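You operate a simulated robot arm through the tools that you are given. There is no shell and no other tool. Be economical: measure what you need, move in short steps, check, and stop when the job is done.

The job below is to be done with a simulated robot arm. You get a single attempt, and the scene is never put back.

Task
Clamp the valve plate, oil the stone on the pad and stone the brown deposit off.
Fine: the clamp stays tight; the stone goes back.

It is judged by the outcome, as a careful person would: the job done as asked, and still so three seconds after it is handed in. It fails if anything else is knocked over, pushed out of place, dropped, spilled or broken.

Robot
A 7-joint arm with a two-finger parallel gripper, fixed in place. Base frame: the origin is at the foot of the arm, x ahead of it, y to its left, z up; the work surface is at about z = 0. Lengths are in m, angles in rad, forces in N, time in s.
With the tool pointing down near the work surface it reaches from about 0.22 to 0.58 m from the base axis. Its first joint turns from -1.152 to 1.152 rad. Payload 2.5 kg.
Tool frame: the origin (TCP) lies between the finger pads and is the grasp point; the fingertips stand 0.023 m ahead of it; z points along the fingers, y is the line along which they close. The gripper opens to 0.094 m. The fingers are 0.038 m wide and 0.01 m thick; the gripper's body (0.054 by 0.096 m) begins 0.039 m behind the TCP.
Orientation is that of the tool frame in the base frame, as a unit quaternion [x, y, z, w]. With the fingers straight down and closing along the base's y, the tool's x points along the base's -x, its y along +y and its z along -z.

Tools
- The arm moves only by the tool servo_tool. Its argument "moves" is a list of rows, each a list of 6 numbers: the shift along the tool's x, y, z in m, then the turn, a rotation vector about the tool's x, y, z in rad. In form: [[tx, ty, tz, wx, wy, wz], ...]. A call has 1 to 10 rows; each row is the pose to reach, as a shift and turn from the pose commanded when the call began, along the tool's axes at that moment. "jaw" is the finger opening in m, from 0 to 0.094, set as the call begins (left out, the last holds). Rows are played at 5 a second. More than 0.05 m and 0.15 rad between two rows, or a gripper value outside its range, and nothing of the call is played. A pose out of reach is approached as far as the arm can. The call stops where the force on the tool passes 40 N (or 10 N more than at its start, if that is more) or the arm is blocked; 0.2 s more then pass. Each finger travels about 0.108 m/s and halts on what it meets, pressing with about 29 N; the grip force reading is that of the motor and also rises with nothing between the fingers. The clock runs only during rows and for 0.2 s after the last one: add rows that repeat a pose to give the fingers time. It gives the time, the measured TCP pose, the force on the tool (base axes), the opening and the grip force at its end, in the units of the frame above (readings bear some noise).
- Cameras (640 x 400 px; columns grow to the right, rows downward): "scene" is fixed at [0.118, -0.3983, 0.5589]; the picture's right is [0.87, -0.49, 0.00], its down [-0.26, -0.47, -0.84] and it looks along [0.41, 0.73, -0.54] (base axes); focal length 270 px, centre (320, 200). "wrist" rides on the gripper at [0.086, 0.016, -0.074] in the tool frame; the picture's right is [-0.18, 0.98, 0.00], its down [-0.58, -0.11, -0.81] and it looks along [-0.79, -0.15, 0.59] (tool axes); focal length 243 px, centre (320, 200). There is no depth. A picture from a camera that has moved, and an enlarged one, comes with that camera's place and axes in the base frame and with its lens. The place of the scene camera against the robot may be out by one fixed shift of up to 0.018 m in any direction.
- capture(camera): a new picture of that camera. It takes no simulated time.
- enlarge(camera, box): a new picture of the part [left, top, right, bottom] of that camera's present view, enlarged. It takes no simulated time.
- job_done(): hands the job in; it is judged then, once.

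Work in short steps. Places have to be worked out from the pictures, the camera data and where the tool is seen: move nearer, look again, correct. Check each grasp and each placing, and mend what went wrong. You have 120 turns and 64 pictures in all, those below and enlarged ones among them. Open the gripper and draw the arm clear of the work before you hand the job in, unless the task says otherwise; then end with one line.

The tools are called by a JSON object that holds its "op" and its "data". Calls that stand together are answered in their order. servo_tool: Moves the arm, as the interface text tells. Its arguments: {"type":"object","properties":{"moves":{"type":"array","items":{"type":"array","items":{"type":"number"}}},"jaw":{"type":"number"}},"required":["moves"]} The other tools are called the same way: capture (camera) takes a picture; enlarge (camera, box) takes an enlarged picture of a part of a camera's view; job_done () hands the job in.

At the start:

```text
t: 0.0
tool_pos: [0.3425, -0.0063, 0.3344]
ee_rot: [0.0, 1.0, 0.0, 0.0]
ft_force: [0.0, 0.9, 0.6]
finger_gap: 0.094
grasp_force: 0.1
```

scene: 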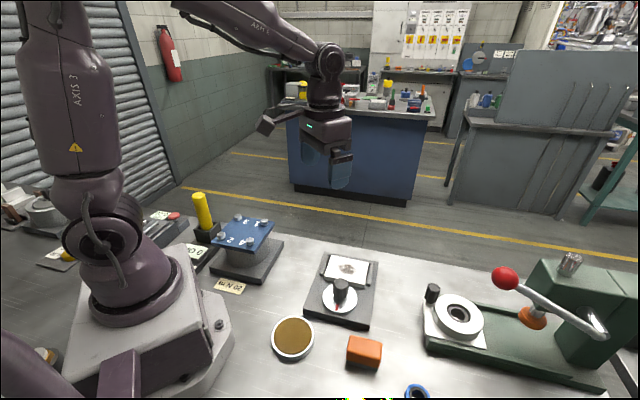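
wrist: 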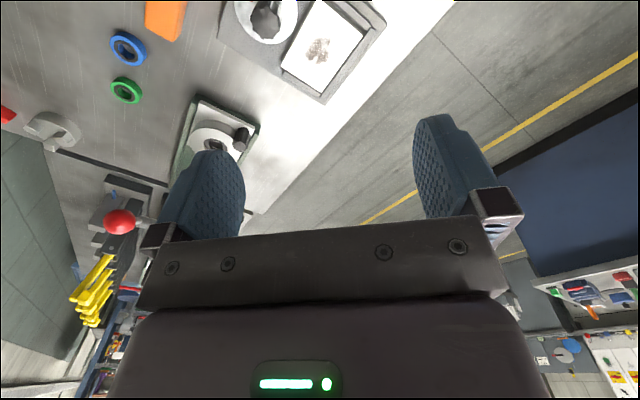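

The scene shows a fixture with a black knob and a white plate with a brown deposit, an oil pad (brown disc), an orange stone. I enlarge the work areas to identify them.

{"op": "enlarge", "data": {"camera": "scene", "box": [260, 240, 420, 400]}}

{"op": "enlarge", "data": {"camera": "scene", "box": [180, 180, 400, 318]}}

{"op": "enlarge", "data": {"camera": "wrist", "box": [100, 0, 400, 188]}}

```text
2.50 times, centred on (340, 320) of scene
camera zoom: at [0.118, -0.3983, 0.5589], right [0.87, -0.49, 0.0], down [-0.26, -0.47, -0.84], along [0.41, 0.73, -0.54], focal length 674 px, centre (270, -100)
```

zoom: 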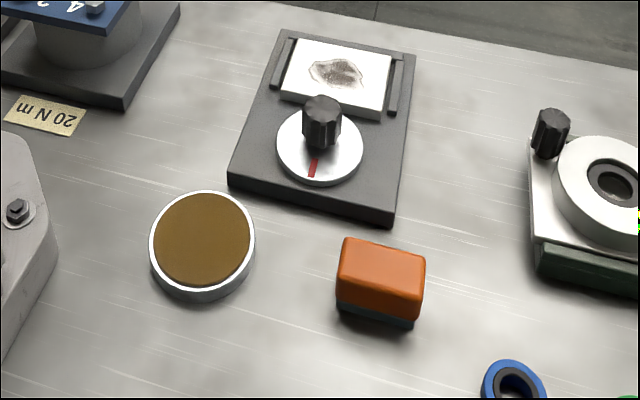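

```text
2.90 times, centred on (290, 249) of scene
camera zoom: at [0.118, -0.3983, 0.5589], right [0.87, -0.49, 0.0], down [-0.26, -0.47, -0.84], along [0.41, 0.73, -0.54], focal length 782 px, centre (407, 58)
```

zoom: 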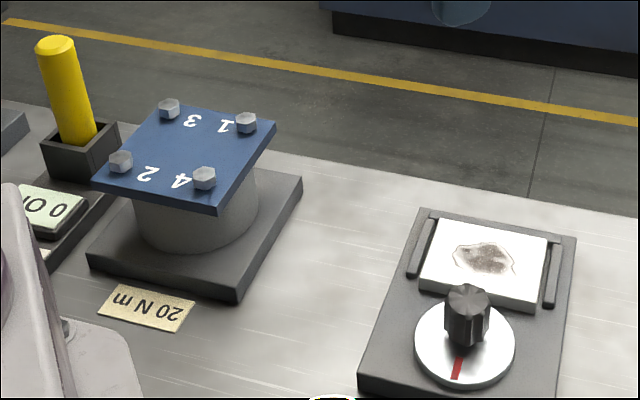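

```text
2.13 times, centred on (250, 94) of wrist
camera zoom: at [0.2549, 0.009, 0.4081], right [0.18, 0.98, 0.0], down [0.58, -0.11, 0.81], along [0.79, -0.15, -0.59], focal length 516 px, centre (469, 426)
```

zoom: 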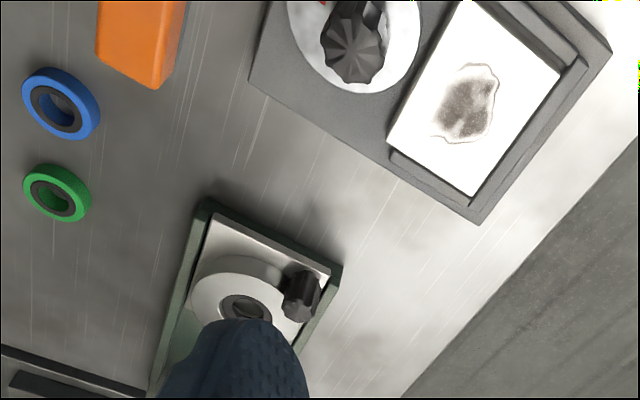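

The fixture looks yawed about 45°, with the knob near (0.35,-0.075) and the plate near (0.41,-0.02). I move back and lower for a closer wrist view.

{"op": "servo_tool", "data": {"moves": [[0.017, -0.028, 0.028, 0, 0, 0], [0.034, -0.056, 0.056, 0, 0, 0], [0.05, -0.084, 0.084, 0, 0, 0], [0.05, -0.084, 0.084, 0, 0, 0]]}}

{"op": "capture", "data": {"camera": "wrist"}}

{"op": "enlarge", "data": {"camera": "scene", "box": [295, 240, 391, 300]}}

```text
t: 1.0
tool_pos: [0.2921, -0.0921, 0.2494]
ee_rot: [0.0, 1.0, 0.0, 0.001]
ft_force: [0.2, 0.2, -0.3]
finger_gap: 0.0942
grasp_force: 0.1
```

```text
58 pictures are left
camera wrist: at [0.2046, -0.0762, 0.3239], right [0.18, 0.98, 0.0], down [0.58, -0.11, 0.81], along [0.79, -0.15, -0.59], focal length 243 px, centre (320, 200)
```

wrist: 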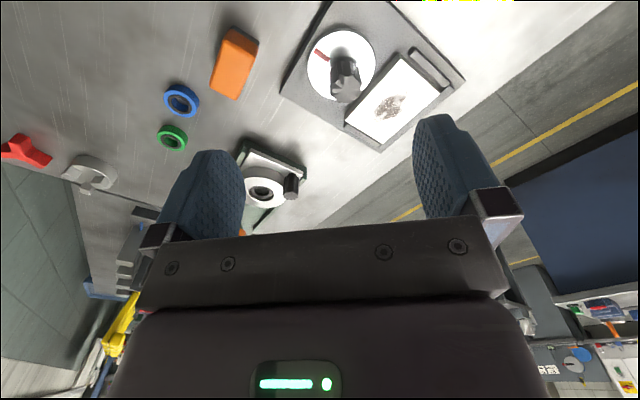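

```text
6.67 times, centred on (343, 270) of scene
camera zoom: at [0.118, -0.3984, 0.5589], right [0.87, -0.49, 0.0], down [-0.26, -0.47, -0.84], along [0.41, 0.73, -0.54], focal length 1799 px, centre (167, -267)
```

zoom: 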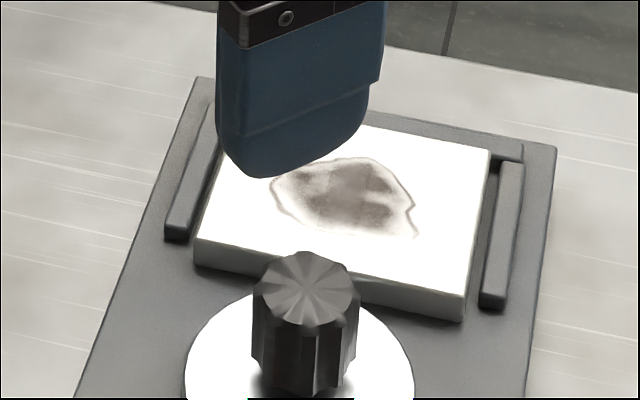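

{"op": "enlarge", "data": {"camera": "wrist", "box": [270, 0, 470, 160]}}

{"op": "enlarge", "data": {"camera": "wrist", "box": [120, 0, 300, 144]}}

```text
2.50 times, centred on (370, 80) of wrist
camera zoom: at [0.2046, -0.0762, 0.3239], right [0.18, 0.98, 0.0], down [0.58, -0.11, 0.81], along [0.79, -0.15, -0.59], focal length 606 px, centre (195, 500)
```

zoom: 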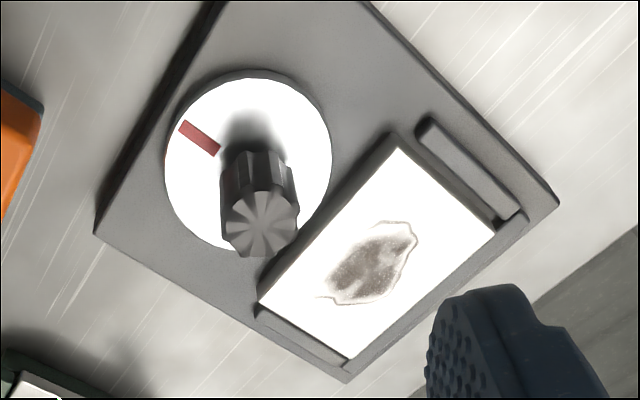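

```text
2.78 times, centred on (210, 72) of wrist
camera zoom: at [0.2046, -0.0762, 0.3239], right [0.18, 0.98, 0.0], down [0.58, -0.11, 0.81], along [0.79, -0.15, -0.59], focal length 674 px, centre (626, 556)
```

zoom: 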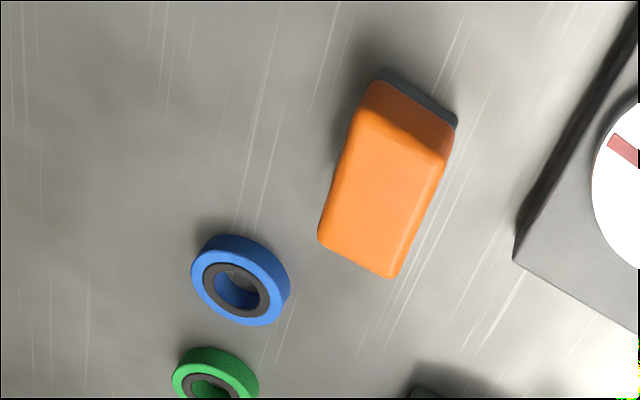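

The white disc is an eccentric cam with its pivot at the knob (red lobe away from the plate), so turning it brings the lobe to the plate. I move above the knob at about (0.355,-0.073) with the jaw rotated counter-clockwise and check centring.

{"op": "servo_tool", "data": {"moves": [[-0.009, 0.003, 0.017, 0, 0, -0.15], [-0.018, 0.006, 0.034, 0, 0, -0.3], [-0.027, 0.009, 0.051, 0, 0, -0.45], [-0.036, 0.012, 0.068, 0, 0, -0.6], [-0.045, 0.014, 0.085, 0, 0, -0.75], [-0.054, 0.016, 0.102, 0, 0, -0.9], [-0.063, 0.019, 0.119, 0, 0, -1.05], [-0.063, 0.019, 0.119, 0, 0, -1.05]]}}

{"op": "capture", "data": {"camera": "wrist"}}

{"op": "enlarge", "data": {"camera": "scene", "box": [260, 200, 420, 320]}}

```text
t: 2.8
tool_pos: [0.354, -0.0725, 0.1308]
ee_rot: [-0.502, 0.865, 0.0, 0.0]
ft_force: [-0.1, 0.2, 0.5]
finger_gap: 0.0938
grasp_force: 0.1
```

```text
54 pictures are left
camera wrist: at [0.2968, -0.1399, 0.2056], right [-0.76, 0.65, 0.0], down [0.38, 0.45, 0.81], along [0.52, 0.62, -0.59], focal length 243 px, centre (320, 200)
```

wrist: 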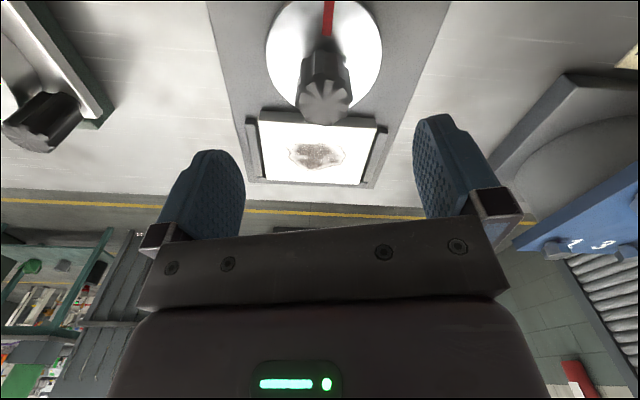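

```text
3.33 times, centred on (340, 260) of scene
camera zoom: at [0.118, -0.3983, 0.5589], right [0.87, -0.49, 0.0], down [-0.26, -0.47, -0.84], along [0.41, 0.73, -0.54], focal length 899 px, centre (253, 0)
```

zoom: 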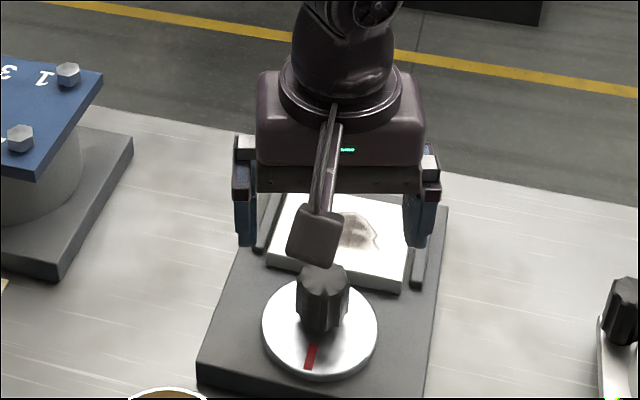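

Knob estimates conflict slightly, so I enlarge this view for a better fix.

{"op": "enlarge", "data": {"camera": "wrist", "box": [240, 0, 400, 200]}}

```text
2.00 times, centred on (320, 100) of wrist
camera zoom: at [0.2968, -0.1399, 0.2056], right [-0.76, 0.65, 0.0], down [0.38, 0.45, 0.81], along [0.52, 0.62, -0.59], focal length 485 px, centre (320, 400)
```

zoom: 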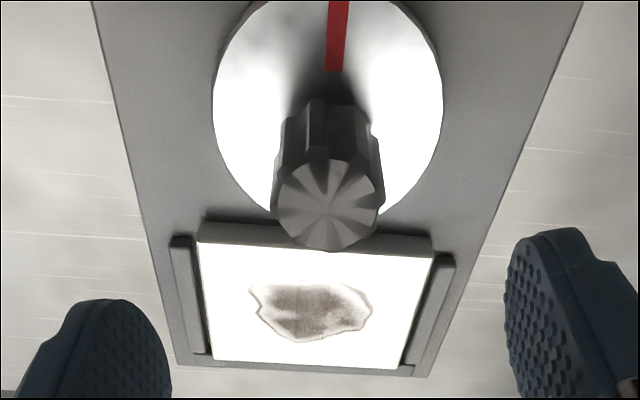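

Best knob estimate is (0.351,-0.072), top at z≈0.065. I descend to TCP z≈0.055 with the jaw open.

{"op": "servo_tool", "data": {"moves": [[0.001, 0.003, 0.03, 0, 0, 0], [0.001, 0.003, 0.055, 0, 0, 0], [0.001, 0.003, 0.075, 0, 0, 0], [0.001, 0.003, 0.075, 0, 0, 0]]}}

{"op": "capture", "data": {"camera": "wrist"}}

{"op": "enlarge", "data": {"camera": "scene", "box": [270, 220, 410, 320]}}

```text
t: 3.8
tool_pos: [0.3537, -0.0717, 0.0582]
ee_rot: [-0.502, 0.865, 0.001, 0.001]
ft_force: [-0.3, 0.3, -0.2]
finger_gap: 0.0941
grasp_force: 0.1
```

```text
51 pictures are left
camera wrist: at [0.2953, -0.1386, 0.1317], right [-0.76, 0.65, 0.0], down [0.38, 0.45, 0.81], along [0.52, 0.61, -0.59], focal length 243 px, centre (320, 200)
```

wrist: 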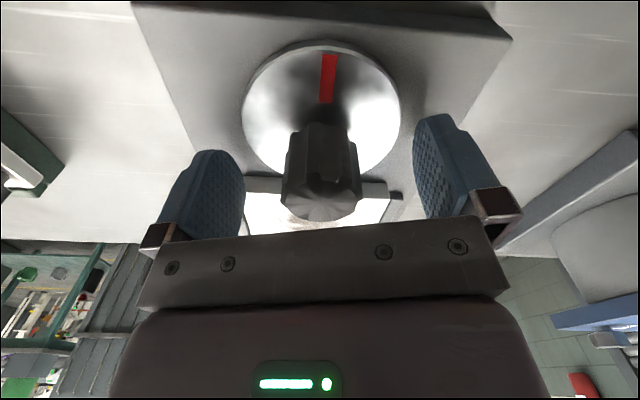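

```text
4.00 times, centred on (340, 270) of scene
camera zoom: at [0.118, -0.3983, 0.5589], right [0.87, -0.49, 0.0], down [-0.26, -0.47, -0.84], along [0.41, 0.73, -0.54], focal length 1079 px, centre (240, -80)
```

zoom: 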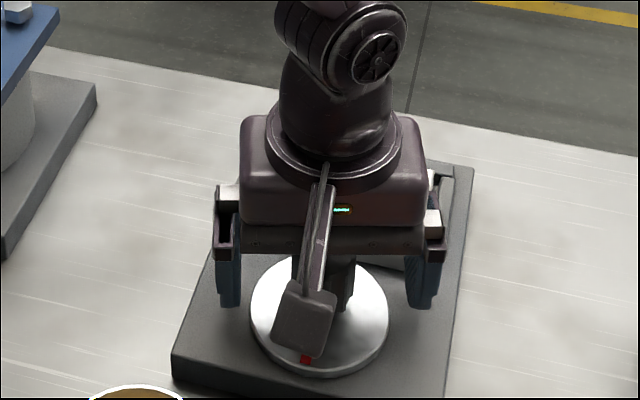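

The knob is centred between the fingers (TCP projects onto the knob axis within ~2 mm). I close on it.

{"op": "servo_tool", "data": {"moves": [[-0.0015, 0, 0.002, 0, 0, 0], [-0.0015, 0, 0.002, 0, 0, 0], [-0.0015, 0, 0.002, 0, 0, 0], [-0.0015, 0, 0.002, 0, 0, 0]], "jaw": 0.02}}

```text
t: 4.8
tool_pos: [0.3529, -0.0696, 0.0541]
ee_rot: [-0.501, 0.865, 0.001, -0.001]
ft_force: [-17.9, 7.8, 8.8]
finger_gap: 0.0329
grasp_force: 44.9
```

The grip took hold (0.033 m) with a side force of ~19 N toward +tool y; I shift 1.8 mm that way to relieve it.

{"op": "servo_tool", "data": {"moves": [[0, 0.001, 0, 0, 0, 0], [0, 0.0018, 0, 0, 0, 0], [0, 0.0018, 0, 0, 0, 0]]}}

```text
t: 5.6
tool_pos: [0.3529, -0.0694, 0.0535]
ee_rot: [-0.502, 0.865, -0.001, 0.001]
ft_force: [11.0, 4.7, -4.3]
finger_gap: 0.0329
grasp_force: 45.1
```

Force is lower now. I turn clockwise 0.45 rad in small steps and check.

{"op": "servo_tool", "data": {"moves": [[0, -0.0005, 0, 0, 0, 0.1], [0, -0.0005, 0, 0, 0, 0.2], [0, -0.0005, 0, 0, 0, 0.3], [0, -0.0005, 0, 0, 0, 0.4], [0, -0.0005, 0, 0, 0, 0.45]]}}

{"op": "enlarge", "data": {"camera": "wrist", "box": [160, 0, 480, 220]}}

```text
t: 6.8
tool_pos: [0.354, -0.0713, 0.0546]
ee_rot: [-0.294, 0.956, -0.003, 0.003]
ft_force: [25.5, -9.9, 0.2]
finger_gap: 0.0329
grasp_force: 45.4
```

```text
1.82 times, centred on (320, 110) of wrist
camera zoom: at [0.2723, -0.1066, 0.1284], right [-0.4, 0.92, -0.01], down [0.54, 0.24, 0.81], along [0.74, 0.32, -0.59], focal length 441 px, centre (320, 364)
```

zoom: 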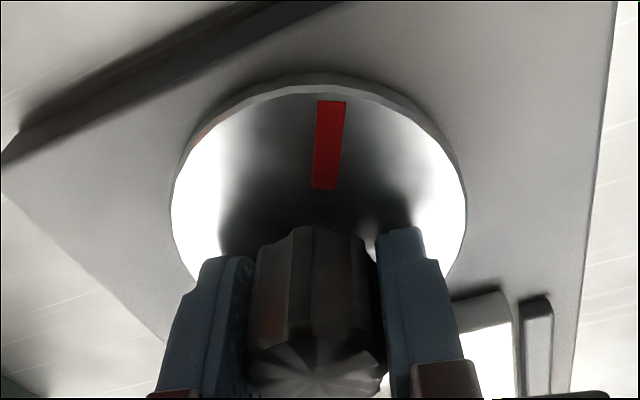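

The knob turns with the gripper; side force of 27 N means the pivot is slightly off. I relieve it, then carry on clockwise.

{"op": "servo_tool", "data": {"moves": [[-0.0012, -0.0019, 0, 0, 0, 0], [-0.0012, -0.0019, 0, 0, 0, 0]]}}

```text
t: 7.4
tool_pos: [0.3539, -0.0714, 0.0532]
ee_rot: [-0.295, 0.955, 0.001, 0.0]
ft_force: [0.1, -5.7, 36.2]
finger_gap: 0.0325
grasp_force: 45.4
```

Lateral force is gone but a vertical 36 N appears; I raise the command 1 mm and reread.

{"op": "servo_tool", "data": {"moves": [[0, 0, -0.001, 0, 0, 0], [0, 0, -0.001, 0, 0, 0]]}}

```text
t: 8.0
tool_pos: [0.3551, -0.0708, 0.055]
ee_rot: [-0.295, 0.955, -0.001, 0.0]
ft_force: [14.2, -14.8, 15.3]
finger_gap: 0.0328
grasp_force: 45.0
```

Forces fluctuate but stay moderate. I continue the turn.

{"op": "servo_tool", "data": {"moves": [[0, -0.001, 0, 0, 0, 0.1], [0, -0.001, 0, 0, 0, 0.2], [0, -0.001, 0, 0, 0, 0.3], [0, -0.001, 0, 0, 0, 0.4], [0, -0.001, 0, 0, 0, 0.5], [0, -0.001, 0, 0, 0, 0.6]]}}

{"op": "enlarge", "data": {"camera": "wrist", "box": [160, 0, 480, 220]}}

```text
t: 9.2
tool_pos: [0.3548, -0.0749, 0.0532]
ee_rot: [-0.06, 0.998, -0.001, 0.001]
ft_force: [1.3, -1.9, -1.8]
finger_gap: 0.0331
grasp_force: 45.2
stopped in row 5: the force on the tool passed its limit (the readings are from after the stop); the commanded pose is now the measured one
```

```text
1.82 times, centred on (320, 110) of wrist
camera zoom: at [0.2661, -0.0679, 0.1288], right [0.06, 1.0, 0.0], down [0.59, -0.04, 0.81], along [0.81, -0.05, -0.59], focal length 441 px, centre (320, 364)
```

zoom: 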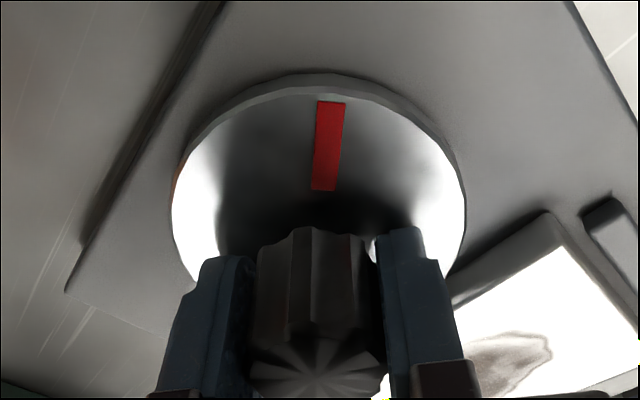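

Fitting the TCP path gives the pivot at about (0.3485,-0.074), 6 mm off my grip. I open, recentre there and regrip.

{"op": "servo_tool", "data": {"moves": [[0, 0, 0, 0, 0, 0], [0, 0, 0, 0, 0, 0], [0.006, 0.001, -0.001, 0, 0, 0], [0.006, 0.001, -0.001, 0, 0, 0]], "jaw": 0.06}}

{"op": "servo_tool", "data": {"moves": [[0, 0, 0, 0, 0, 0], [0, 0, 0, 0, 0, 0], [0, 0, 0, 0, 0, 0]], "jaw": 0.02}}

```text
t: 10.2
tool_pos: [0.348, -0.0732, 0.0551]
ee_rot: [-0.061, 0.998, -0.002, 0.003]
ft_force: [0.3, -0.2, 0.4]
finger_gap: 0.0601
grasp_force: 0.1
```

```text
t: 11.0
tool_pos: [0.3489, -0.0746, 0.0557]
ee_rot: [-0.06, 0.998, -0.003, 0.002]
ft_force: [1.2, -13.4, -1.3]
finger_gap: 0.0326
grasp_force: 45.2
```

Regripped; I take out the 1.3 mm side offset and turn on clockwise.

{"op": "servo_tool", "data": {"moves": [[0, -0.0013, 0, 0, 0, 0], [0, -0.0013, 0, 0, 0, 0.1], [0, -0.0013, 0, 0, 0, 0.2], [0, -0.0013, 0, 0, 0, 0.3], [0, -0.0013, 0, 0, 0, 0.4], [0, -0.0013, 0, 0, 0, 0.5]]}}

{"op": "enlarge", "data": {"camera": "wrist", "box": [160, 0, 480, 220]}}

```text
t: 12.4
tool_pos: [0.3491, -0.0731, 0.056]
ee_rot: [0.188, 0.982, 0.001, -0.002]
ft_force: [-19.6, 4.9, 17.7]
finger_gap: 0.0329
grasp_force: 45.5
```

```text
1.82 times, centred on (320, 110) of wrist
camera zoom: at [0.2735, -0.0267, 0.1305], right [0.53, 0.85, 0.0], down [0.5, -0.32, 0.81], along [0.68, -0.43, -0.59], focal length 441 px, centre (320, 364)
```

zoom: 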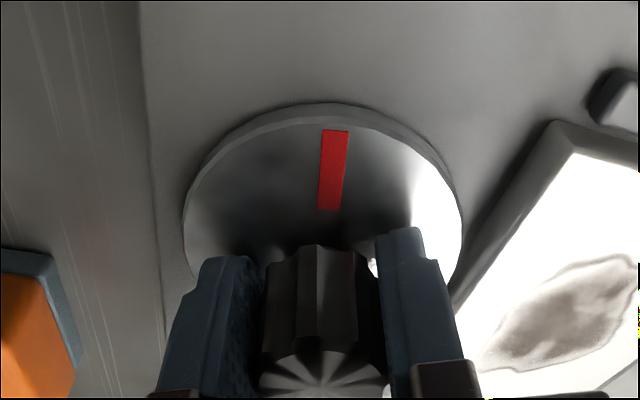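

82° turned so far, the knob still moving freely. I relieve the x force and turn further.

{"op": "servo_tool", "data": {"moves": [[0.0015, 0, 0, 0, 0, 0], [0.0015, 0, 0, 0, 0, 0.1], [0.0015, 0, 0, 0, 0, 0.2], [0.0015, 0, 0, 0, 0, 0.3], [0.0015, 0, 0, 0, 0, 0.4], [0.0015, 0, 0, 0, 0, 0.5]]}}

{"op": "enlarge", "data": {"camera": "wrist", "box": [160, 0, 480, 220]}}

{"op": "enlarge", "data": {"camera": "scene", "box": [270, 220, 410, 320]}}

```text
t: 13.8
tool_pos: [0.3496, -0.0731, 0.055]
ee_rot: [0.425, 0.905, 0.001, 0.004]
ft_force: [16.5, 16.4, 2.9]
finger_gap: 0.0329
grasp_force: 44.8
```

```text
1.82 times, centred on (320, 110) of wrist
camera zoom: at [0.3049, 0.0038, 0.1295], right [0.87, 0.49, 0.01], down [0.28, -0.51, 0.81], along [0.4, -0.71, -0.59], focal length 441 px, centre (320, 364)
```

zoom: 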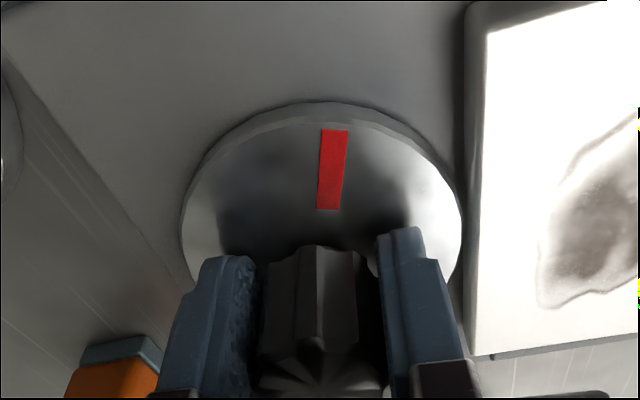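

```text
4.00 times, centred on (340, 270) of scene
camera zoom: at [0.118, -0.3983, 0.5589], right [0.87, -0.49, 0.0], down [-0.26, -0.47, -0.84], along [0.41, 0.73, -0.54], focal length 1079 px, centre (240, -80)
```

zoom: 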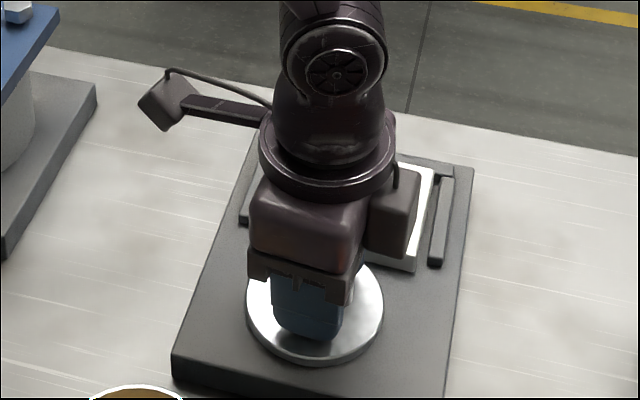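

110° turned; the cam edge is now close to the plate. I continue until resistance.

{"op": "servo_tool", "data": {"moves": [[0, 0.0005, 0, 0, 0, 0.1], [0, 0.0005, 0, 0, 0, 0.2], [0, 0.0005, 0, 0, 0, 0.3], [0, 0.0005, 0, 0, 0, 0.4], [0, 0.0005, 0, 0, 0, 0.5]]}}

{"op": "enlarge", "data": {"camera": "wrist", "box": [160, 0, 480, 220]}}

```text
t: 15.0
tool_pos: [0.3492, -0.072, 0.0553]
ee_rot: [0.635, 0.772, 0.001, 0.002]
ft_force: [24.1, 14.7, 1.4]
finger_gap: 0.0338
grasp_force: 44.7
```

```text
1.82 times, centred on (320, 110) of wrist
camera zoom: at [0.3477, 0.0156, 0.1298], right [1.0, 0.01, 0.01], down [0.0, -0.59, 0.81], along [0.01, -0.81, -0.59], focal length 441 px, centre (320, 364)
```

zoom: 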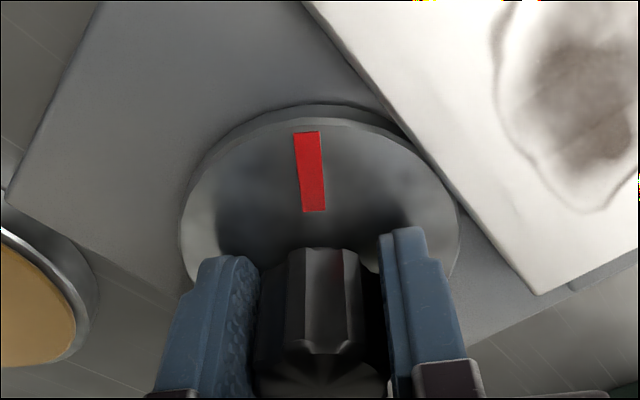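

The mark now lags the gripper slightly, so the cam is meeting the plate and resisting. I tighten a little more and compare.

{"op": "servo_tool", "data": {"moves": [[-0.001, 0.0015, 0, 0, 0, 0], [-0.001, 0.0015, 0, 0, 0, 0.08], [-0.001, 0.0015, 0, 0, 0, 0.16], [-0.001, 0.0015, 0, 0, 0, 0.24], [-0.001, 0.0015, 0, 0, 0, 0.24]]}}

{"op": "enlarge", "data": {"camera": "wrist", "box": [160, 0, 480, 220]}}

```text
t: 16.2
tool_pos: [0.3497, -0.0758, 0.0554]
ee_rot: [0.725, 0.689, 0.0, 0.004]
ft_force: [24.4, 1.5, -17.3]
finger_gap: 0.0336
grasp_force: 45.0
```

```text
1.82 times, centred on (320, 110) of wrist
camera zoom: at [0.3695, 0.0103, 0.1289], right [0.97, -0.23, 0.01], down [-0.14, -0.57, 0.81], along [-0.19, -0.79, -0.59], focal length 441 px, centre (320, 364)
```

zoom: 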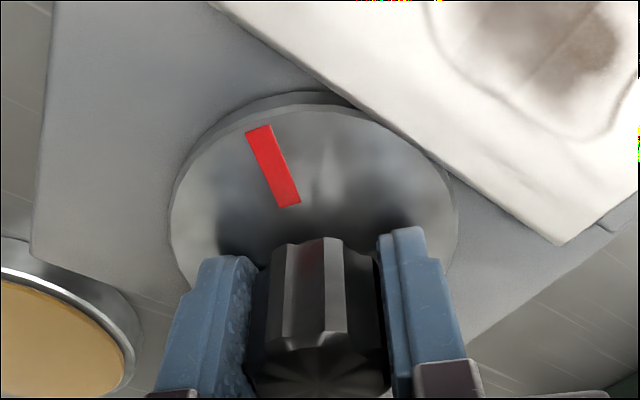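

The cam stopped at ~128° of turn with the jaws slipping on the knob — it is against the plate. I regrip centred and give one more firm tightening to confirm it is tight.

{"op": "servo_tool", "data": {"moves": [[0, 0, 0, 0, 0, 0], [0, 0, 0, 0, 0, 0], [0.0018, -0.0007, 0, 0, 0, -0.13], [0.0018, -0.0007, 0, 0, 0, -0.26], [0.0018, -0.0007, 0, 0, 0, -0.36], [0.0018, -0.0007, 0, 0, 0, -0.36]], "jaw": 0.055}}

{"op": "servo_tool", "data": {"moves": [[0, 0, 0, 0, 0, 0], [0, 0, 0, 0, 0, 0], [0, 0, 0, 0, 0, 0]], "jaw": 0.01}}

```text
t: 17.6
tool_pos: [0.3493, -0.0729, 0.0555]
ee_rot: [0.587, 0.809, 0.0, 0.002]
ft_force: [-0.1, 0.4, 0.2]
finger_gap: 0.055
grasp_force: 0.0
```

```text
t: 18.4
tool_pos: [0.3497, -0.0726, 0.0562]
ee_rot: [0.587, 0.809, 0.0, 0.002]
ft_force: [6.2, -1.0, -3.1]
finger_gap: 0.0329
grasp_force: 44.5
```

Centred grip with low side force. I turn clockwise 0.3 rad and look at the mark.

{"op": "servo_tool", "data": {"moves": [[0, 0.0003, 0, 0, 0, 0.08], [0, 0.0003, 0, 0, 0, 0.16], [0, 0.0003, 0, 0, 0, 0.24], [0, 0.0003, 0, 0, 0, 0.3], [0, 0.0003, 0, 0, 0, 0.3]]}}

{"op": "enlarge", "data": {"camera": "wrist", "box": [160, 0, 480, 220]}}

```text
t: 19.6
tool_pos: [0.3509, -0.072, 0.0556]
ee_rot: [0.703, 0.711, 0.0, 0.003]
ft_force: [16.6, 7.9, -8.6]
finger_gap: 0.0339
grasp_force: 45.0
```

```text
1.82 times, centred on (320, 110) of wrist
camera zoom: at [0.3641, 0.0146, 0.13], right [0.99, -0.17, 0.0], down [-0.11, -0.58, 0.81], along [-0.14, -0.8, -0.59], focal length 441 px, centre (320, 364)
```

zoom: 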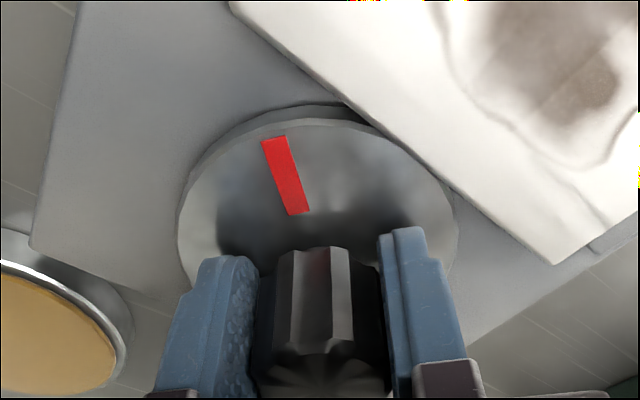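

The mark stayed at the same place, so the clamp is tight. I open carefully and rise.

{"op": "servo_tool", "data": {"moves": [[0, 0, 0, 0, 0, 0], [0, 0, 0, 0, 0, 0], [0, 0, -0.03, 0, 0, 0], [0, 0, -0.07, 0, 0, 0], [0, 0, -0.11, 0, 0, -0.1], [0, 0, -0.14, 0, 0, -0.2]], "jaw": 0.06}}

```text
t: 21.0
tool_pos: [0.351, -0.0708, 0.1974]
ee_rot: [0.627, 0.779, -0.001, 0.002]
ft_force: [0.1, 0.5, 0.2]
finger_gap: 0.0599
grasp_force: 0.0
```

Clear of the knob. I move back from the stone with the jaw yawed to -45° (across the stone's width) to view it.

{"op": "servo_tool", "data": {"moves": [[-0.016, -0.023, 0, 0, 0, -0.14], [-0.032, -0.047, 0, 0, 0, -0.28], [-0.048, -0.07, 0, 0, 0, -0.42], [-0.0643, -0.094, 0, 0, 0, -0.57], [-0.0643, -0.094, 0, 0, 0, -0.57]]}}

{"op": "enlarge", "data": {"camera": "wrist", "box": [160, 0, 480, 200]}}

{"op": "enlarge", "data": {"camera": "scene", "box": [260, 240, 420, 400]}}

```text
t: 22.2
tool_pos: [0.2709, -0.1537, 0.197]
ee_rot: [0.383, 0.924, -0.001, 0.001]
ft_force: [-0.8, -0.8, 0.5]
finger_gap: 0.0601
grasp_force: 0.1
```

```text
2.00 times, centred on (320, 100) of wrist
camera zoom: at [0.219, -0.0812, 0.2724], right [0.83, 0.56, 0.0], down [0.33, -0.49, 0.81], along [0.46, -0.67, -0.59], focal length 485 px, centre (320, 400)
```

zoom: 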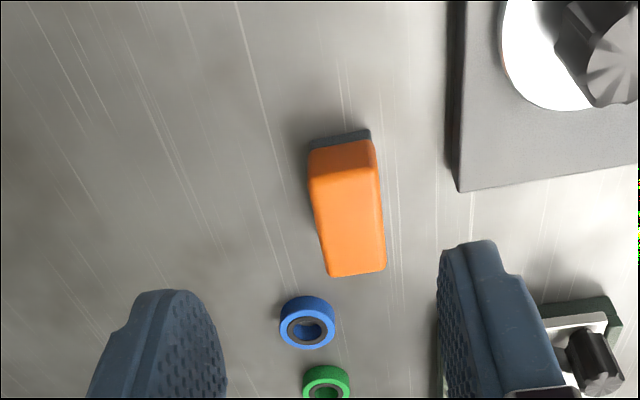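

```text
2.50 times, centred on (340, 320) of scene
camera zoom: at [0.118, -0.3984, 0.5589], right [0.87, -0.49, 0.0], down [-0.26, -0.47, -0.84], along [0.41, 0.73, -0.54], focal length 674 px, centre (270, -100)
```

zoom: 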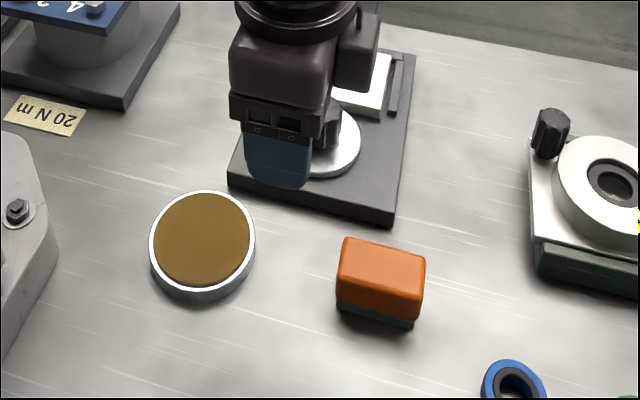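

Stone: centre ≈(0.3255,-0.206), 0.066×0.034×0.034 m, long axis along -45°, so the jaw yaw is right. I move above it to z≈0.10.

{"op": "servo_tool", "data": {"moves": [[-0.025, 0.001, 0.03, 0, 0, 0], [-0.05, 0.001, 0.06, 0, 0, 0], [-0.0756, 0.0016, 0.097, 0, 0, 0], [-0.0756, 0.0016, 0.097, 0, 0, 0]]}}

{"op": "enlarge", "data": {"camera": "wrist", "box": [160, 0, 480, 200]}}

```text
t: 23.2
tool_pos: [0.3233, -0.2056, 0.1015]
ee_rot: [0.384, 0.923, -0.001, 0.002]
ft_force: [0.4, -0.3, 0.0]
finger_gap: 0.06
grasp_force: 0.0
```

```text
2.00 times, centred on (320, 100) of wrist
camera zoom: at [0.2736, -0.1331, 0.1752], right [0.83, 0.56, 0.0], down [0.33, -0.49, 0.81], along [0.46, -0.67, -0.59], focal length 485 px, centre (320, 400)
```

zoom: 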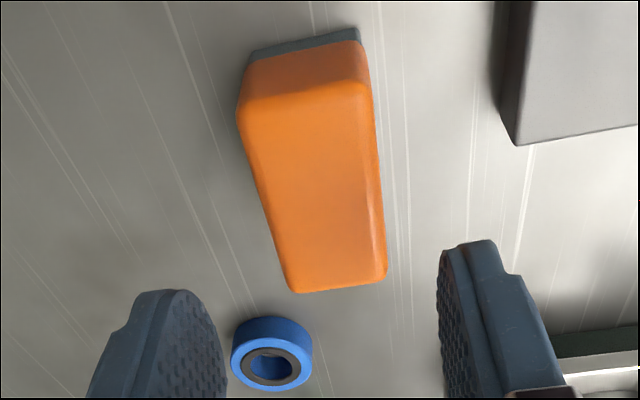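

Centre confirmed at (0.3256,-0.206). I correct 2 mm and descend to TCP z≈0.037.

{"op": "servo_tool", "data": {"moves": [[-0.0018, 0.0014, 0.03, 0, 0, 0], [-0.0018, 0.0014, 0.055, 0, 0, 0], [-0.0018, 0.0014, 0.0645, 0, 0, 0], [-0.0018, 0.0014, 0.0645, 0, 0, 0]]}}

{"op": "servo_tool", "data": {"moves": [[0, 0, 0, 0, 0, 0], [0, 0, 0, 0, 0, 0], [0, 0, 0, 0, 0, 0]], "jaw": 0.015}}

```text
t: 24.2
tool_pos: [0.3284, -0.2091, 0.0348]
ee_rot: [0.383, 0.924, -0.001, 0.002]
ft_force: [0.8, -0.6, -1.3]
finger_gap: 0.0601
grasp_force: 0.1
```

```text
t: 25.0
tool_pos: [0.3282, -0.2091, 0.0348]
ee_rot: [0.384, 0.923, 0.0, 0.001]
ft_force: [0.6, -0.7, -0.7]
finger_gap: 0.036
grasp_force: 29.1
```

Stone gripped (0.036 m). I lift it and move back toward the oil pad to look.

{"op": "servo_tool", "data": {"moves": [[0, 0, -0.03, 0, 0, 0], [0.005, 0, -0.075, 0, 0, 0], [0.04, 0, -0.105, 0, 0, 0], [0.075, 0, -0.115, 0, 0, 0], [0.1, 0, -0.115, 0, 0, 0], [0.1, 0, -0.115, 0, 0, 0]]}}

{"op": "capture", "data": {"camera": "wrist"}}

{"op": "enlarge", "data": {"camera": "scene", "box": [220, 220, 400, 380]}}

```text
t: 26.4
tool_pos: [0.2582, -0.1347, 0.1494]
ee_rot: [0.383, 0.924, 0.0, 0.002]
ft_force: [0.3, 0.6, -1.8]
finger_gap: 0.0356
grasp_force: 29.1
```

```text
38 pictures are left
camera wrist: at [0.2078, -0.0627, 0.2224], right [0.83, 0.56, 0.0], down [0.33, -0.49, 0.81], along [0.46, -0.67, -0.59], focal length 243 px, centre (320, 200)
```

wrist: 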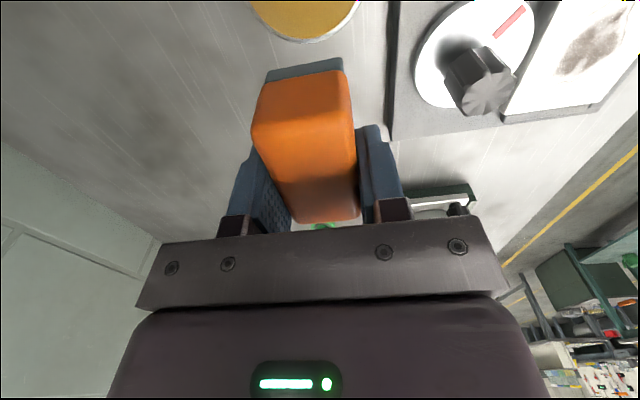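

```text
2.50 times, centred on (310, 300) of scene
camera zoom: at [0.118, -0.3983, 0.5589], right [0.87, -0.49, 0.0], down [-0.26, -0.47, -0.84], along [0.41, 0.73, -0.54], focal length 674 px, centre (345, -50)
```

zoom: 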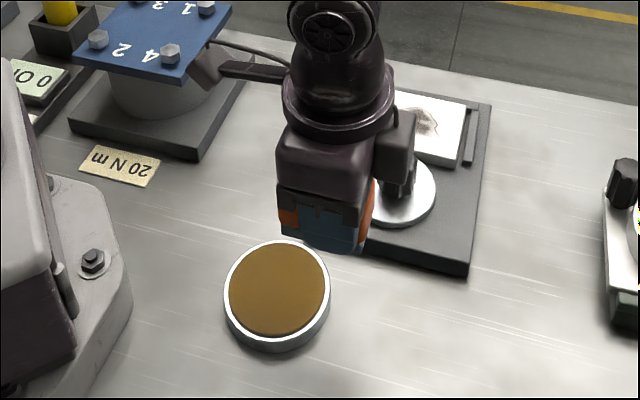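

The oil pad's centre is about (0.218,-0.102). I hover the stone over it at z≈0.085 and check alignment.

{"op": "servo_tool", "data": {"moves": [[0.025, -0.0025, 0.02, 0, 0, 0], [0.0488, -0.005, 0.045, 0, 0, 0], [0.0488, -0.005, 0.065, 0, 0, 0], [0.0488, -0.005, 0.065, 0, 0, 0]]}}

{"op": "enlarge", "data": {"camera": "scene", "box": [220, 260, 380, 380]}}

{"op": "enlarge", "data": {"camera": "wrist", "box": [160, 0, 480, 240]}}

```text
t: 27.4
tool_pos: [0.2184, -0.1056, 0.0819]
ee_rot: [0.384, 0.923, 0.0, 0.002]
ft_force: [-0.7, 0.1, -1.1]
finger_gap: 0.036
grasp_force: 29.1
```

```text
3.33 times, centred on (300, 320) of scene
camera zoom: at [0.118, -0.3983, 0.5589], right [0.87, -0.49, 0.0], down [-0.26, -0.47, -0.84], along [0.41, 0.73, -0.54], focal length 899 px, centre (387, -200)
```

zoom: 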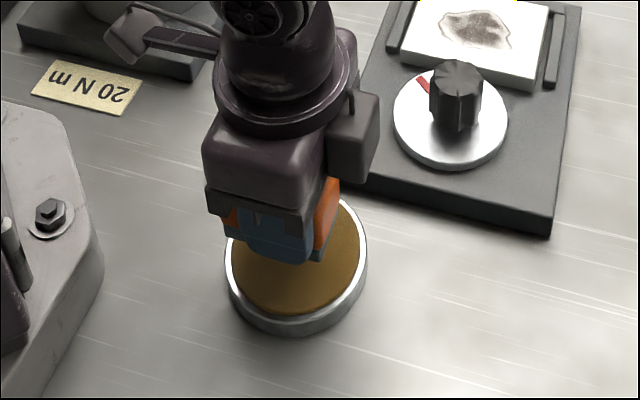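

```text
1.67 times, centred on (320, 120) of wrist
camera zoom: at [0.1686, -0.0321, 0.1571], right [0.83, 0.56, 0.0], down [0.33, -0.49, 0.81], along [0.46, -0.67, -0.59], focal length 404 px, centre (320, 333)
```

zoom: 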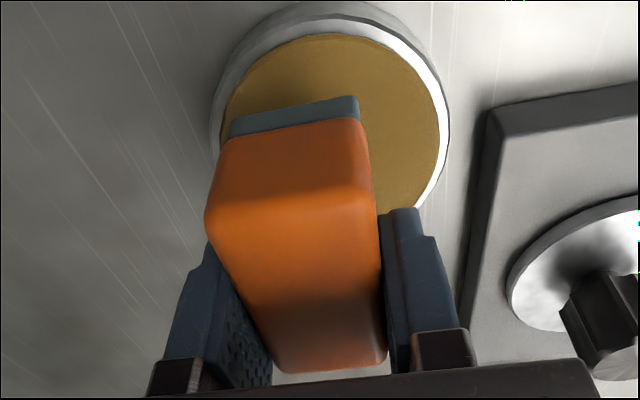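

Pad centre computes to (0.219,-0.101). I shift 4 mm along the jaw axis and descend close to contact.

{"op": "servo_tool", "data": {"moves": [[0, 0.0038, 0.01, 0, 0, 0], [0, 0.0038, 0.018, 0, 0, 0], [0, 0.0038, 0.024, 0, 0, 0], [0, 0.0038, 0.026, 0, 0, 0], [0, 0.0038, 0.028, 0, 0, 0]]}}

```text
t: 28.6
tool_pos: [0.2221, -0.1041, 0.0556]
ee_rot: [0.383, 0.924, -0.001, 0.002]
ft_force: [0.4, 0.4, -1.9]
finger_gap: 0.0358
grasp_force: 29.3
```

No contact yet at z=0.0556; I continue in 1 mm steps.

{"op": "servo_tool", "data": {"moves": [[0, 0, 0.001, 0, 0, 0], [0, 0, 0.002, 0, 0, 0], [0, 0, 0.003, 0, 0, 0]]}}

```text
t: 29.4
tool_pos: [0.2211, -0.1044, 0.053]
ee_rot: [0.385, 0.923, -0.001, 0.002]
ft_force: [-4.5, -2.0, 19.1]
finger_gap: 0.0357
grasp_force: 28.8
```

Contact on the pad with ~19 N. I rub gently a few millimetres to pick up oil.

{"op": "servo_tool", "data": {"moves": [[0.003, 0, -0.0004, 0, 0, 0], [-0.003, 0, -0.0004, 0, 0, 0], [0.003, 0, -0.0004, 0, 0, 0], [-0.003, 0, -0.0004, 0, 0, 0], [0, 0.003, -0.0004, 0, 0, 0], [0, -0.003, -0.0004, 0, 0, 0], [0, 0, -0.0004, 0, 0, 0], [0, 0, -0.0004, 0, 0, 0]]}}

{"op": "enlarge", "data": {"camera": "scene", "box": [220, 240, 380, 360]}}

```text
t: 31.2
tool_pos: [0.2212, -0.1035, 0.053]
ee_rot: [0.384, 0.923, -0.001, 0.001]
ft_force: [-0.2, 0.5, -2.4]
finger_gap: 0.036
grasp_force: 28.8
```

```text
3.33 times, centred on (300, 300) of scene
camera zoom: at [0.118, -0.3983, 0.5589], right [0.87, -0.49, 0.0], down [-0.26, -0.47, -0.84], along [0.41, 0.73, -0.54], focal length 899 px, centre (387, -133)
```

zoom: 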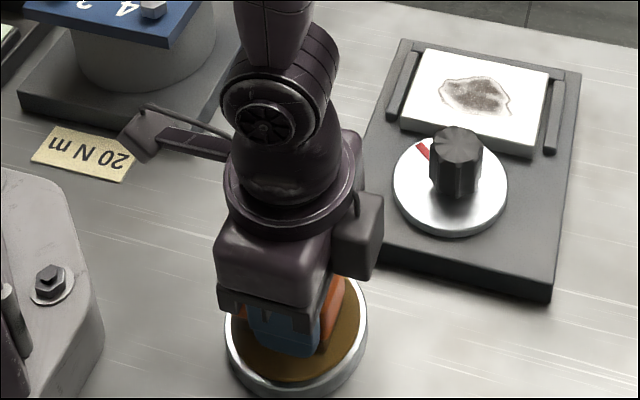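

Force fell to nothing, so I press again and hold ~1 s to make sure of oiling.

{"op": "servo_tool", "data": {"moves": [[0, 0, 0.0008, 0, 0, 0], [0, 0, 0.0012, 0, 0, 0], [0.002, 0, 0.0012, 0, 0, 0], [-0.002, 0, 0.0012, 0, 0, 0], [0, 0, 0.0012, 0, 0, 0], [0, 0, 0.0012, 0, 0, 0], [0, 0, 0.0012, 0, 0, 0]]}}

```text
t: 32.8
tool_pos: [0.2216, -0.1041, 0.052]
ee_rot: [0.384, 0.923, 0.0, 0.001]
ft_force: [-0.1, 1.0, -0.5]
finger_gap: 0.0358
grasp_force: 28.8
```

Little contact force; I press another 1.5 mm.

{"op": "servo_tool", "data": {"moves": [[0, 0, 0.0008, 0, 0, 0], [0, 0, 0.0015, 0, 0, 0], [0, 0, 0.0015, 0, 0, 0], [0, 0, 0.0015, 0, 0, 0], [0, 0, 0.0015, 0, 0, 0]]}}

```text
t: 34.0
tool_pos: [0.221, -0.1045, 0.0509]
ee_rot: [0.385, 0.923, -0.001, 0.003]
ft_force: [-3.7, -8.0, 20.7]
finger_gap: 0.0359
grasp_force: 29.0
```

20 N held on the pad: stone oiled. I lift it and travel at height to the plate, stopping short to view the deposit.

{"op": "servo_tool", "data": {"moves": [[0, 0, -0.03, 0, 0, 0], [0, 0, -0.07, 0, 0, 0], [0, 0.03, -0.1, 0, 0, 0], [-0.005, 0.075, -0.105, 0, 0, 0], [-0.01, 0.12, -0.105, 0, 0, 0], [-0.015, 0.16, -0.105, 0, 0, 0], [-0.02, 0.196, -0.105, 0, 0, 0], [-0.02, 0.196, -0.105, 0, 0, 0]]}}

{"op": "capture", "data": {"camera": "wrist"}}

{"op": "enlarge", "data": {"camera": "scene", "box": [260, 220, 420, 340]}}

```text
t: 35.8
tool_pos: [0.3727, 0.0198, 0.154]
ee_rot: [0.385, 0.923, 0.0, 0.002]
ft_force: [-0.5, 0.4, -1.8]
finger_gap: 0.0359
grasp_force: 28.8
```

```text
33 pictures are left
camera wrist: at [0.3226, 0.0923, 0.2292], right [0.83, 0.56, 0.0], down [0.33, -0.49, 0.81], along [0.45, -0.67, -0.59], focal length 243 px, centre (320, 200)
```

wrist: 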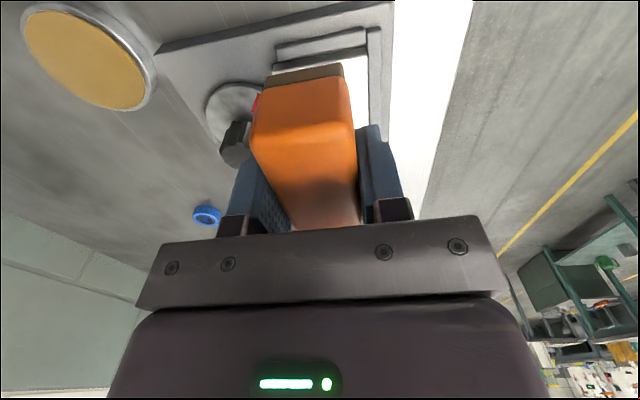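

```text
3.33 times, centred on (340, 280) of scene
camera zoom: at [0.1181, -0.3983, 0.5589], right [0.87, -0.49, 0.0], down [-0.26, -0.47, -0.84], along [0.41, 0.73, -0.54], focal length 899 px, centre (253, -67)
```

zoom: 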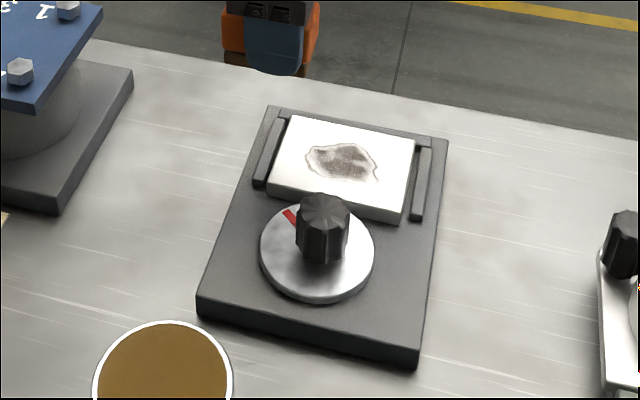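

The stone bottom looks oiled (dark). The deposit is about (0.412,-0.011); I go above it and descend to just over the surface.

{"op": "servo_tool", "data": {"moves": [[-0.026, 0.003, 0.02, 0, 0, 0], [-0.052, 0.006, 0.04, 0, 0, 0], [-0.052, 0.006, 0.07, 0, 0, 0], [-0.052, 0.006, 0.084, 0, 0, 0], [-0.052, 0.006, 0.084, 0, 0, 0]]}}

{"op": "enlarge", "data": {"camera": "wrist", "box": [160, 0, 480, 240]}}

{"op": "enlarge", "data": {"camera": "scene", "box": [280, 220, 400, 310]}}

```text
t: 37.0
tool_pos: [0.4156, -0.0169, 0.0686]
ee_rot: [0.383, 0.924, -0.001, 0.002]
ft_force: [-0.4, 0.2, -3.1]
finger_gap: 0.0356
grasp_force: 29.1
```

```text
1.67 times, centred on (320, 120) of wrist
camera zoom: at [0.3659, 0.0571, 0.144], right [0.83, 0.56, 0.0], down [0.33, -0.49, 0.81], along [0.46, -0.67, -0.59], focal length 404 px, centre (320, 333)
```

zoom: 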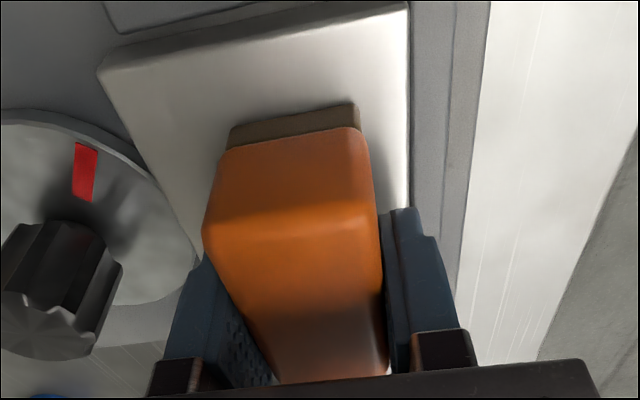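

```text
4.44 times, centred on (340, 265) of scene
camera zoom: at [0.118, -0.3983, 0.5589], right [0.87, -0.49, 0.0], down [-0.26, -0.47, -0.84], along [0.41, 0.73, -0.54], focal length 1199 px, centre (231, -89)
```

zoom: 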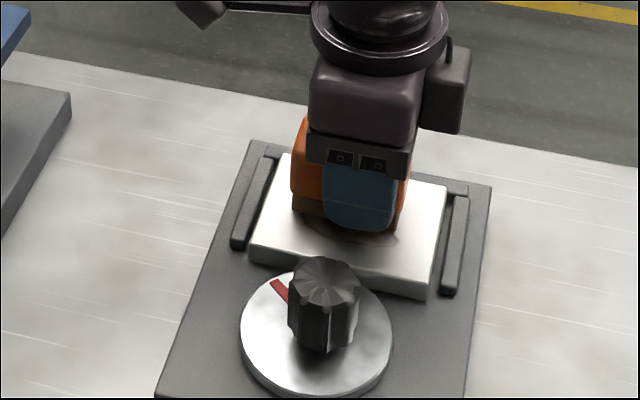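

In the scene view the lowered stone would land on the deposit's centre. I descend slowly to contact.

{"op": "servo_tool", "data": {"moves": [[0, 0, 0.002, 0, 0, 0], [0, 0, 0.004, 0, 0, 0], [0, 0, 0.005, 0, 0, 0], [0, 0, 0.006, 0, 0, 0], [0, 0, 0.007, 0, 0, 0]]}}

```text
t: 38.2
tool_pos: [0.4174, -0.012, 0.0648]
ee_rot: [0.385, 0.923, 0.0, 0.002]
ft_force: [1.5, -6.0, 20.4]
finger_gap: 0.0358
grasp_force: 28.8
```

Contact with ~20 N. I stone with strokes across and along the deposit.

{"op": "servo_tool", "data": {"moves": [[0.008, 0, 0, 0, 0, 0], [-0.008, 0, 0, 0, 0, 0], [0.008, 0, 0, 0, 0, 0], [-0.008, 0.006, 0, 0, 0, 0], [0.008, 0.006, 0, 0, 0, 0], [-0.008, 0.006, 0, 0, 0, 0], [0.008, -0.006, 0, 0, 0, 0], [-0.008, -0.006, 0, 0, 0, 0], [0.008, -0.006, 0, 0, 0, 0], [0, 0, 0, 0, 0, 0]]}}

```text
t: 40.4
tool_pos: [0.4175, -0.0112, 0.0634]
ee_rot: [0.383, 0.924, -0.001, 0.001]
ft_force: [-3.1, -0.6, 5.3]
finger_gap: 0.0359
grasp_force: 28.4
```

Force fell to ~5 N; I press 0.6 mm more and continue with strokes across.

{"op": "servo_tool", "data": {"moves": [[0, 0.01, 0.0006, 0, 0, 0], [0, -0.01, 0.0006, 0, 0, 0], [0.006, 0.01, 0.0006, 0, 0, 0], [0.006, -0.01, 0.0006, 0, 0, 0], [-0.006, 0.01, 0.0006, 0, 0, 0], [-0.006, -0.01, 0.0006, 0, 0, 0], [0.008, 0.004, 0.0006, 0, 0, 0], [-0.008, 0.004, 0.0006, 0, 0, 0], [0.008, -0.004, 0.0006, 0, 0, 0], [-0.008, -0.004, 0.0006, 0, 0, 0]]}}

{"op": "enlarge", "data": {"camera": "scene", "box": [280, 220, 400, 310]}}

```text
t: 41.6
tool_pos: [0.4137, -0.0131, 0.0599]
ee_rot: [0.384, 0.923, -0.004, -0.005]
ft_force: [0.1, 0.3, 1.6]
finger_gap: 0.036
grasp_force: 29.1
stopped in row 5: the force on the tool passed its limit (the readings are from after the stop); the commanded pose is now the measured one
```

```text
4.44 times, centred on (340, 265) of scene
camera zoom: at [0.118, -0.3983, 0.5589], right [0.87, -0.49, 0.0], down [-0.26, -0.47, -0.84], along [0.41, 0.73, -0.54], focal length 1199 px, centre (231, -89)
```

zoom: 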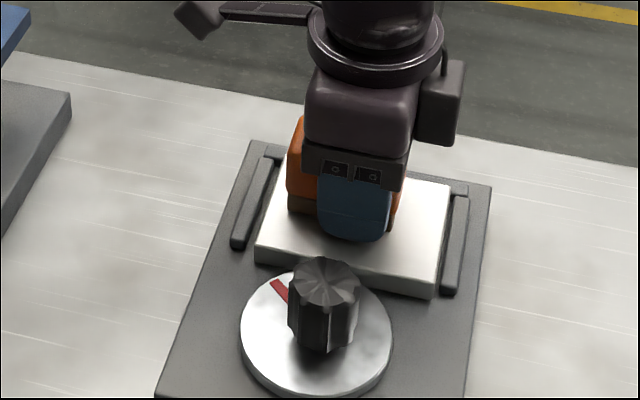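

The call stopped on force, and the plate seems to have shifted ~3 mm sideways in the fixture. I lift the stone a little and look.

{"op": "servo_tool", "data": {"moves": [[0, 0, -0.02, 0, 0, 0], [0.0, 0, -0.06, 0, 0, 0], [0.03, 0.0, -0.09, 0, 0, 0], [0.06, 0.0, -0.09, 0, 0, 0], [0.06, 0.0, -0.09, 0, 0, 0]]}}

{"op": "enlarge", "data": {"camera": "scene", "box": [280, 220, 400, 310]}}

{"op": "enlarge", "data": {"camera": "wrist", "box": [160, 0, 480, 240]}}

```text
t: 42.8
tool_pos: [0.3732, 0.0291, 0.1486]
ee_rot: [0.385, 0.923, -0.003, -0.005]
ft_force: [-0.1, -0.9, -3.0]
finger_gap: 0.0358
grasp_force: 28.7
```

```text
4.44 times, centred on (340, 265) of scene
camera zoom: at [0.118, -0.3983, 0.5589], right [0.87, -0.49, 0.0], down [-0.26, -0.47, -0.84], along [0.41, 0.73, -0.54], focal length 1199 px, centre (231, -89)
```

zoom: 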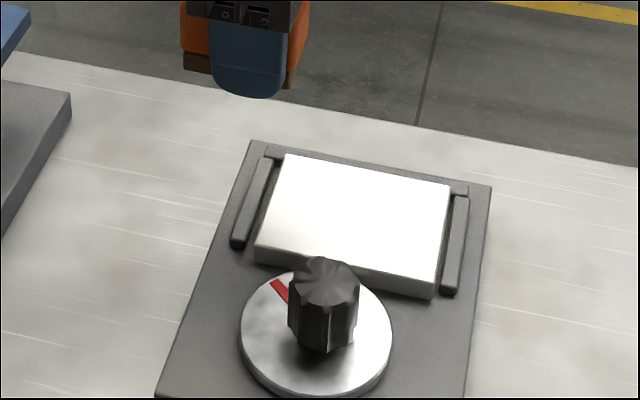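

```text
1.67 times, centred on (320, 120) of wrist
camera zoom: at [0.3234, 0.102, 0.2244], right [0.83, 0.56, -0.01], down [0.34, -0.49, 0.8], along [0.44, -0.67, -0.6], focal length 404 px, centre (320, 333)
```

zoom: 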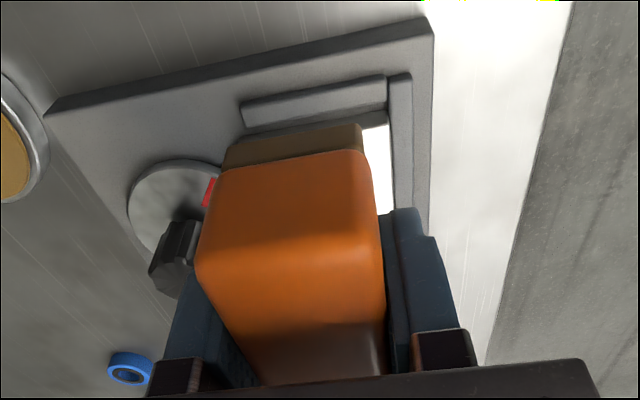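

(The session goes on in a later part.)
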